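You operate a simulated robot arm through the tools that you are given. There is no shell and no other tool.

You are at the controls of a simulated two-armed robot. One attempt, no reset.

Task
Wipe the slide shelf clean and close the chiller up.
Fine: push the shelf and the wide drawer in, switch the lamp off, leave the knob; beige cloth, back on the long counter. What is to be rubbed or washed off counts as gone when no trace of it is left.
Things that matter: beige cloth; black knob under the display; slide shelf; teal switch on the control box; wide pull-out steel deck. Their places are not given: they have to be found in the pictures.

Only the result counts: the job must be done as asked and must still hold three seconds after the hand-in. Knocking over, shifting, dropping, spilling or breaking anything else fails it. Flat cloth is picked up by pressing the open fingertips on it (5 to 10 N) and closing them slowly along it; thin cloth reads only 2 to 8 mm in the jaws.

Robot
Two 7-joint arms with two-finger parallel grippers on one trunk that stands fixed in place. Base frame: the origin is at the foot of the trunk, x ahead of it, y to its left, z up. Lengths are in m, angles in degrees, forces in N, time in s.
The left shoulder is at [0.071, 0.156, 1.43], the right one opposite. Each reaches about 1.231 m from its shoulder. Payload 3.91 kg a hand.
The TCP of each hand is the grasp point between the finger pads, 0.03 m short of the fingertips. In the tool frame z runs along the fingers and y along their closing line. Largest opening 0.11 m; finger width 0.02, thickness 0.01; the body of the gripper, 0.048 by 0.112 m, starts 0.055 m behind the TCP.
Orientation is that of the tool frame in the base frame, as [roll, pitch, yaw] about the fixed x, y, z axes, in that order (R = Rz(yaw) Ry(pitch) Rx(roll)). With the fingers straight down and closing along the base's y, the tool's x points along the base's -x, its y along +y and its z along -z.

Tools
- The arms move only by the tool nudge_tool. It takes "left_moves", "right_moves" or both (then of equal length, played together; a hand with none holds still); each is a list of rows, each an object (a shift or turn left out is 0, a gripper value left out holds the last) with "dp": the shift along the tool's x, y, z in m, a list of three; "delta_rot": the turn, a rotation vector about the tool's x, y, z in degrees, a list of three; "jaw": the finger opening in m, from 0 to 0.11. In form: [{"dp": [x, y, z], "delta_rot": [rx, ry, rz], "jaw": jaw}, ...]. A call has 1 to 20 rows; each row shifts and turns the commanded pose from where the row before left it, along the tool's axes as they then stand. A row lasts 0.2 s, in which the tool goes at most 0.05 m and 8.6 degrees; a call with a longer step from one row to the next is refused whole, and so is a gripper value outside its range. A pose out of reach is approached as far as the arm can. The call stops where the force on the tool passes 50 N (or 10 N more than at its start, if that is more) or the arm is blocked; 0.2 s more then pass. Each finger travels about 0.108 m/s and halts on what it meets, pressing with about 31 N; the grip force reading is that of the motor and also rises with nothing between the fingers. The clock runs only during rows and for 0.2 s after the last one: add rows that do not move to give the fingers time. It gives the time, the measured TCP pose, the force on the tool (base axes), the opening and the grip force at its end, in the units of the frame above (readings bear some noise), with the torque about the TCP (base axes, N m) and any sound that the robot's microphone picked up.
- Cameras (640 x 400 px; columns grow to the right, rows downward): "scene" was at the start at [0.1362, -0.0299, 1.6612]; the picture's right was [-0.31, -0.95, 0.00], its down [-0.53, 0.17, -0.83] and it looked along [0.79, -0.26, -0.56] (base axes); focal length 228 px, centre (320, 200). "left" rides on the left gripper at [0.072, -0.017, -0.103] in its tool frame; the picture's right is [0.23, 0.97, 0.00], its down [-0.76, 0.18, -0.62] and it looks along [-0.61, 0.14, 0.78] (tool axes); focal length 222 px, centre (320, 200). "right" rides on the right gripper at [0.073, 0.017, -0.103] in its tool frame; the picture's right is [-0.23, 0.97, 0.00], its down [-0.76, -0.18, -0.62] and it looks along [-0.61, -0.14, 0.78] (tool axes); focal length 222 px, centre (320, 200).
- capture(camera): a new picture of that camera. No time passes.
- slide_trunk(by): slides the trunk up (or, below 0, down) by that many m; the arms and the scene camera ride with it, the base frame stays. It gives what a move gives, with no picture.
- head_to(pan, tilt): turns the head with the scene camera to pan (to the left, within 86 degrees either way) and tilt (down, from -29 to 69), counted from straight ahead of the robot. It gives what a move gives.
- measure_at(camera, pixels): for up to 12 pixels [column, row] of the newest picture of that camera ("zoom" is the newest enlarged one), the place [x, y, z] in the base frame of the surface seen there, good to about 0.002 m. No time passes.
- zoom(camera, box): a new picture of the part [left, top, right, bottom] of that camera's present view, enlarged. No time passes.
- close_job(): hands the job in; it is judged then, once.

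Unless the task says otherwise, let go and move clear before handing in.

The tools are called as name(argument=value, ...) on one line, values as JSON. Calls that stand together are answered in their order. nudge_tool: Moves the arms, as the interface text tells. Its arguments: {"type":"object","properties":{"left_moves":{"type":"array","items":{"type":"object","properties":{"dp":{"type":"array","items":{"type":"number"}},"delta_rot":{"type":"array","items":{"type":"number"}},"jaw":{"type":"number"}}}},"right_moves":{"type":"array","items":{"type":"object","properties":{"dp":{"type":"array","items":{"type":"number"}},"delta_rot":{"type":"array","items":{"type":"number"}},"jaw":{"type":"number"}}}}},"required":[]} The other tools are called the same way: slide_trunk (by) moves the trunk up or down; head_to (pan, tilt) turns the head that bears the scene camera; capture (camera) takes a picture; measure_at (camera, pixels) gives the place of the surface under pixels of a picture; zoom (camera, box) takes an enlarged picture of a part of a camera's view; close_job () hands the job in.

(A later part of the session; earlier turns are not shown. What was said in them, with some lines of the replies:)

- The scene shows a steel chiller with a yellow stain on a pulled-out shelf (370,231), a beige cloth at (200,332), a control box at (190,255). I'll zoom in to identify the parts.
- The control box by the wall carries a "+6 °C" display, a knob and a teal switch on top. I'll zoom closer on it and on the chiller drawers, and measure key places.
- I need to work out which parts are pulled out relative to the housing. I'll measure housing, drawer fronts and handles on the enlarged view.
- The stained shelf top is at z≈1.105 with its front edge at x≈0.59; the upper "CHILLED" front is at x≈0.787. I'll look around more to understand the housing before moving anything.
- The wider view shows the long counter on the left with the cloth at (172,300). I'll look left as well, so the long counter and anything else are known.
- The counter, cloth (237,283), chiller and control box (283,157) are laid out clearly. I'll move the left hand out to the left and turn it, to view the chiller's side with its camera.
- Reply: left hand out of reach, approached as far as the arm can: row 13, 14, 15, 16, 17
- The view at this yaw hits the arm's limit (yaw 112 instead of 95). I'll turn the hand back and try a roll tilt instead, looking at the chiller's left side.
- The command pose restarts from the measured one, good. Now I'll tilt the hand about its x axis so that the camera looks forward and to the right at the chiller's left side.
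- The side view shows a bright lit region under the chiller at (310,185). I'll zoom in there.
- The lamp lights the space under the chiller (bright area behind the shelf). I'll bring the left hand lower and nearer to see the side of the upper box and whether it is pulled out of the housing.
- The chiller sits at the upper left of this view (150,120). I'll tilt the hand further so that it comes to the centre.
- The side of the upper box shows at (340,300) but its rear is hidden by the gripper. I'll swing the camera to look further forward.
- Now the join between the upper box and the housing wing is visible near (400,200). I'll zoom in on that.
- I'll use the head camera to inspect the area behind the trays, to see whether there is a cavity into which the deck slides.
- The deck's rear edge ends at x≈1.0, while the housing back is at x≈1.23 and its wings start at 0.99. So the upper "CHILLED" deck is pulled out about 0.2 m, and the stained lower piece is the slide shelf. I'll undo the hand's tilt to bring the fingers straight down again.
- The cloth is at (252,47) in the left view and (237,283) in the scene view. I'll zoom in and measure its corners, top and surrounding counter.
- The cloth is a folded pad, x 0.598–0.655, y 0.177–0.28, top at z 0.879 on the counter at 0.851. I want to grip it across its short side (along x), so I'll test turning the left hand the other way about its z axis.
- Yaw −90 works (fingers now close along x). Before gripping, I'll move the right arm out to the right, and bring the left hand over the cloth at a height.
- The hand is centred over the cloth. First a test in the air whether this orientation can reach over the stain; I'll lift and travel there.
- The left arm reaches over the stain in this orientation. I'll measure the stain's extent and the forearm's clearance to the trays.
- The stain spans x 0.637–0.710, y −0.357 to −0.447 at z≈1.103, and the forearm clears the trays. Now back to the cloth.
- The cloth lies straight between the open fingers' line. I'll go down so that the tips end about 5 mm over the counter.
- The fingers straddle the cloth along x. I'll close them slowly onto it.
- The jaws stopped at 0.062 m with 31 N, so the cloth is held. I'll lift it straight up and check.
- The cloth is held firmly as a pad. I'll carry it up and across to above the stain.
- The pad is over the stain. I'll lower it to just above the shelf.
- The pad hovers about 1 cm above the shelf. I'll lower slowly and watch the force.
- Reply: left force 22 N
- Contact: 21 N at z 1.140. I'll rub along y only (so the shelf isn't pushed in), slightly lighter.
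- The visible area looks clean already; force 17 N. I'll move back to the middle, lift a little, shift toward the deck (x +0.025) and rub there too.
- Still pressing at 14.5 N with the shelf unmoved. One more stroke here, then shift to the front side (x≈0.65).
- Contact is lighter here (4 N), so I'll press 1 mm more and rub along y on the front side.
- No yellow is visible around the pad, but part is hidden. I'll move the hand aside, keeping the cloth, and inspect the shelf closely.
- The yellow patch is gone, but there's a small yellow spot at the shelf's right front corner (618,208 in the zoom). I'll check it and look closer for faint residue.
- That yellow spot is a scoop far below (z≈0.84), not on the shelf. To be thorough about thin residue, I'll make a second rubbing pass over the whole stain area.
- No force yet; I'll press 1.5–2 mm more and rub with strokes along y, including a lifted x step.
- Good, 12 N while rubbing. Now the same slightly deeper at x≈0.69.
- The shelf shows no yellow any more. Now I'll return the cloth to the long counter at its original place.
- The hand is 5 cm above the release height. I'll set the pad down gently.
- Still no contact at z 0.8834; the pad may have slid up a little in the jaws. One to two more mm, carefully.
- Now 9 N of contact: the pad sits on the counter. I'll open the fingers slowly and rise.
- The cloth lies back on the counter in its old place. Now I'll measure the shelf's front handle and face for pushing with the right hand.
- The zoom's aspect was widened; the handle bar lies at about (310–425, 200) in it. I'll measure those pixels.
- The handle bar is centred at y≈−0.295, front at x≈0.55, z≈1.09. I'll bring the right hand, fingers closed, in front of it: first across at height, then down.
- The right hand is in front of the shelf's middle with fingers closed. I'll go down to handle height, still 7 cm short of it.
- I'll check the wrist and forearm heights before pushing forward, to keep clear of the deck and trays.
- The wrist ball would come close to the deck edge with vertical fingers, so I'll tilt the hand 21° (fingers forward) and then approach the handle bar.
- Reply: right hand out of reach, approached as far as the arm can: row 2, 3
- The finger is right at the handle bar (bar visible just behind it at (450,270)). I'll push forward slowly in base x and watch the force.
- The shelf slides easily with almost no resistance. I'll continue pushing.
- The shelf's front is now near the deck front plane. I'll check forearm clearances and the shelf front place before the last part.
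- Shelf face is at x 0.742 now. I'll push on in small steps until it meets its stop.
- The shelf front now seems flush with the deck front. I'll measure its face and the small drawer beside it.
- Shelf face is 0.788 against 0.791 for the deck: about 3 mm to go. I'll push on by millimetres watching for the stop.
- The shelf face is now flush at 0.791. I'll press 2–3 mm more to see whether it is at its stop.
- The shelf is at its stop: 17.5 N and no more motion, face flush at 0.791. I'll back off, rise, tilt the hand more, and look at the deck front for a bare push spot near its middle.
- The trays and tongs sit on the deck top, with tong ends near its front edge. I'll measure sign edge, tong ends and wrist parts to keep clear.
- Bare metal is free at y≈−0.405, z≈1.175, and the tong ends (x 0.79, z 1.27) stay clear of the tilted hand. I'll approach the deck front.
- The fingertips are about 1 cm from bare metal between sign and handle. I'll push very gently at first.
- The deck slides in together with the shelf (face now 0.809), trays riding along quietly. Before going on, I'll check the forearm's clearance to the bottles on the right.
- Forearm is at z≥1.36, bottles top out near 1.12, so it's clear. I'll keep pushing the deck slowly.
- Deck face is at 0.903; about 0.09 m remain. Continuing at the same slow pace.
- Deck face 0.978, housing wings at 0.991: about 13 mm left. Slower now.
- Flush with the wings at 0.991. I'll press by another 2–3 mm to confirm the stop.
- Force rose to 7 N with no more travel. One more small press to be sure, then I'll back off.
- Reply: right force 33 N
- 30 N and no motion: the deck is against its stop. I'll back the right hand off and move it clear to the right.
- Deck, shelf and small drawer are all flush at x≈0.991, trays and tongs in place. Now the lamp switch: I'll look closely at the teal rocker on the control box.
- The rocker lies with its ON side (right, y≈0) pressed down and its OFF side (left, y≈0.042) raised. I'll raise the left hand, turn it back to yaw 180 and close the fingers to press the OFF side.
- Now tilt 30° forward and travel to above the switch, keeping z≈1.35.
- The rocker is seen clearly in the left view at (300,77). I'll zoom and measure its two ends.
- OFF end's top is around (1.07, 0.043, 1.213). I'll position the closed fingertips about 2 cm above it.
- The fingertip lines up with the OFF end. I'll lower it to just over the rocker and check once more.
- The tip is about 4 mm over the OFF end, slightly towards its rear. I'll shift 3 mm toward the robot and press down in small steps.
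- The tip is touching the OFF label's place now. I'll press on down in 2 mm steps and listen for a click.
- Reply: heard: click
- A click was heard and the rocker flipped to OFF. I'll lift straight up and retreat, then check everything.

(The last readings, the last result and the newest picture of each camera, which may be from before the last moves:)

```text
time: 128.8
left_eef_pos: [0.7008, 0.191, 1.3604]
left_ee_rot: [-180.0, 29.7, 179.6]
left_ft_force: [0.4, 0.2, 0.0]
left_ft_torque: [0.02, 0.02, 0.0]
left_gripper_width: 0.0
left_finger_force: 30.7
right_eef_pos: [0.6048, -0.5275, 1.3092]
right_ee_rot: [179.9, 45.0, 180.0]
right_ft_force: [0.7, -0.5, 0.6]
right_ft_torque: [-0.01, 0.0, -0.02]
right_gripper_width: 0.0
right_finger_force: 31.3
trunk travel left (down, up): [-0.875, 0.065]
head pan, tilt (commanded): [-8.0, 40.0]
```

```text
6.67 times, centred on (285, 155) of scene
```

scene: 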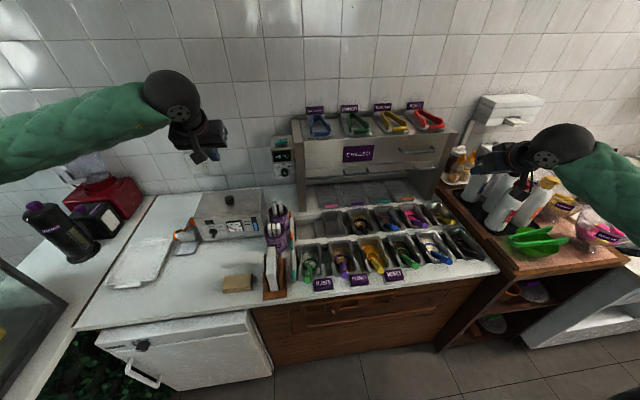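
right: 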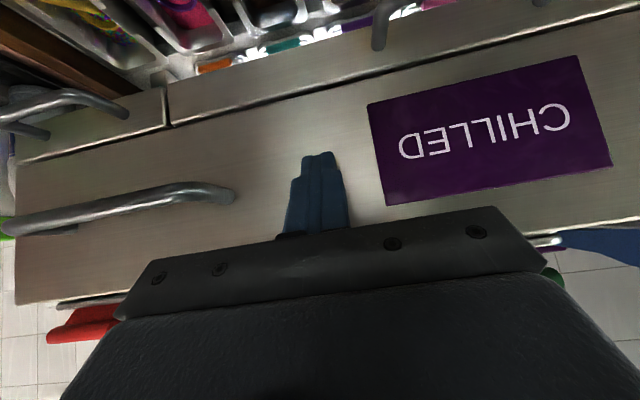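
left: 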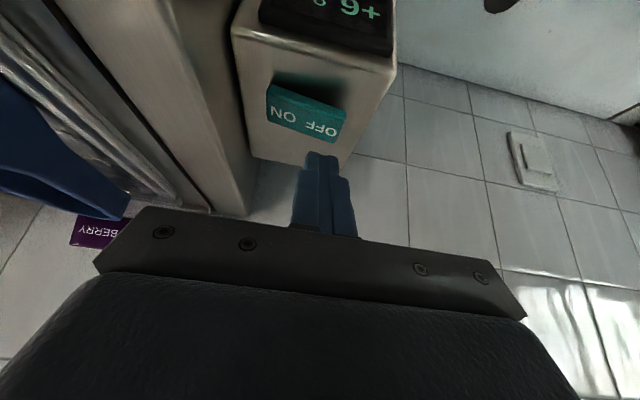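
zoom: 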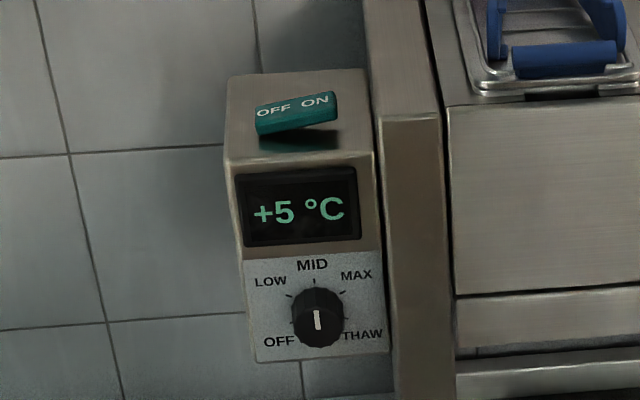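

The lamp is off (the space under the chiller is dark), display runs on, knob unmoved. Final check of the drawer fronts and the cloth.

zoom(camera="scene", box=[280, 100, 480, 230])

measure_at(camera="zoom", pixels=[[150, 190], [180, 223], [130, 185], [65, 150], [80, 200], [470, 180], [420, 195], [350, 205], [120, 225], [330, 200]])

zoom(camera="scene", box=[190, 230, 310, 310])

measure_at(camera="zoom", pixels=[[250, 250], [170, 275], [320, 275], [250, 310], [250, 285]])

```text
3.08 times, centred on (380, 165) of scene
```

zoom: 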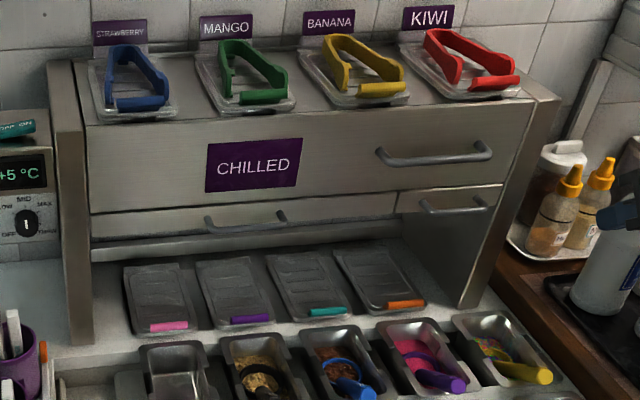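

```text
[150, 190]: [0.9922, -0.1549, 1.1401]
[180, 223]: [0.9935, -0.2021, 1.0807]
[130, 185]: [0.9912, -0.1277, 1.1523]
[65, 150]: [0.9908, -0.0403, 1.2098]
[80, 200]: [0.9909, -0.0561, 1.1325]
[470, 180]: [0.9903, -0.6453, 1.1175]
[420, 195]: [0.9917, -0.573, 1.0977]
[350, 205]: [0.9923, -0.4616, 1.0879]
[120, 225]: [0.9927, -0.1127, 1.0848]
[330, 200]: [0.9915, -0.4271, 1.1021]
```

```text
5.00 times, centred on (250, 270) of scene
```

zoom: 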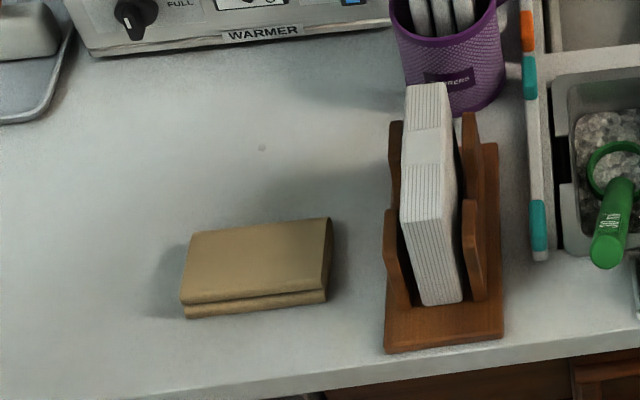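

```text
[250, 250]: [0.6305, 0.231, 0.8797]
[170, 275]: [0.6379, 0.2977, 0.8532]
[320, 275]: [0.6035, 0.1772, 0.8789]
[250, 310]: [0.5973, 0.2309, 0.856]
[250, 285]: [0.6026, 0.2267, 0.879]
```

Everything is as asked: the shelf is wiped, the deck and shelf are flush at x≈0.991, the lamp is off and the knob untouched. The cloth lies on the long counter and both hands are clear. I'll hand in.

close_job()

```text
The job is handed in.
```

The slide shelf is wiped clean, the chiller is closed up, and I've handed the job in. The hand-in gave no verdict either way.

- **Shelf:** the yellow stain is gone. I rubbed over the area twice, and close-up pictures showed no yellow left before the shelf went in.
- **Shelf and wide drawer:** both are pushed in to their stops and sit flush with the housing. The trays and tongs on the wide drawer rode in with it without moving. The small drawer at the lower right went in with it too.
- **Lamp:** the teal switch clicked over to OFF, and the space under the chiller is dark.
- **Knob:** untouched. The display read +5 °C at the end, against +6 °C at the start.
- **Cloth:** the beige cloth is back where it was on the long counter.

Both hands are clear of everything, and I saw nothing knocked or shifted in the last pictures.
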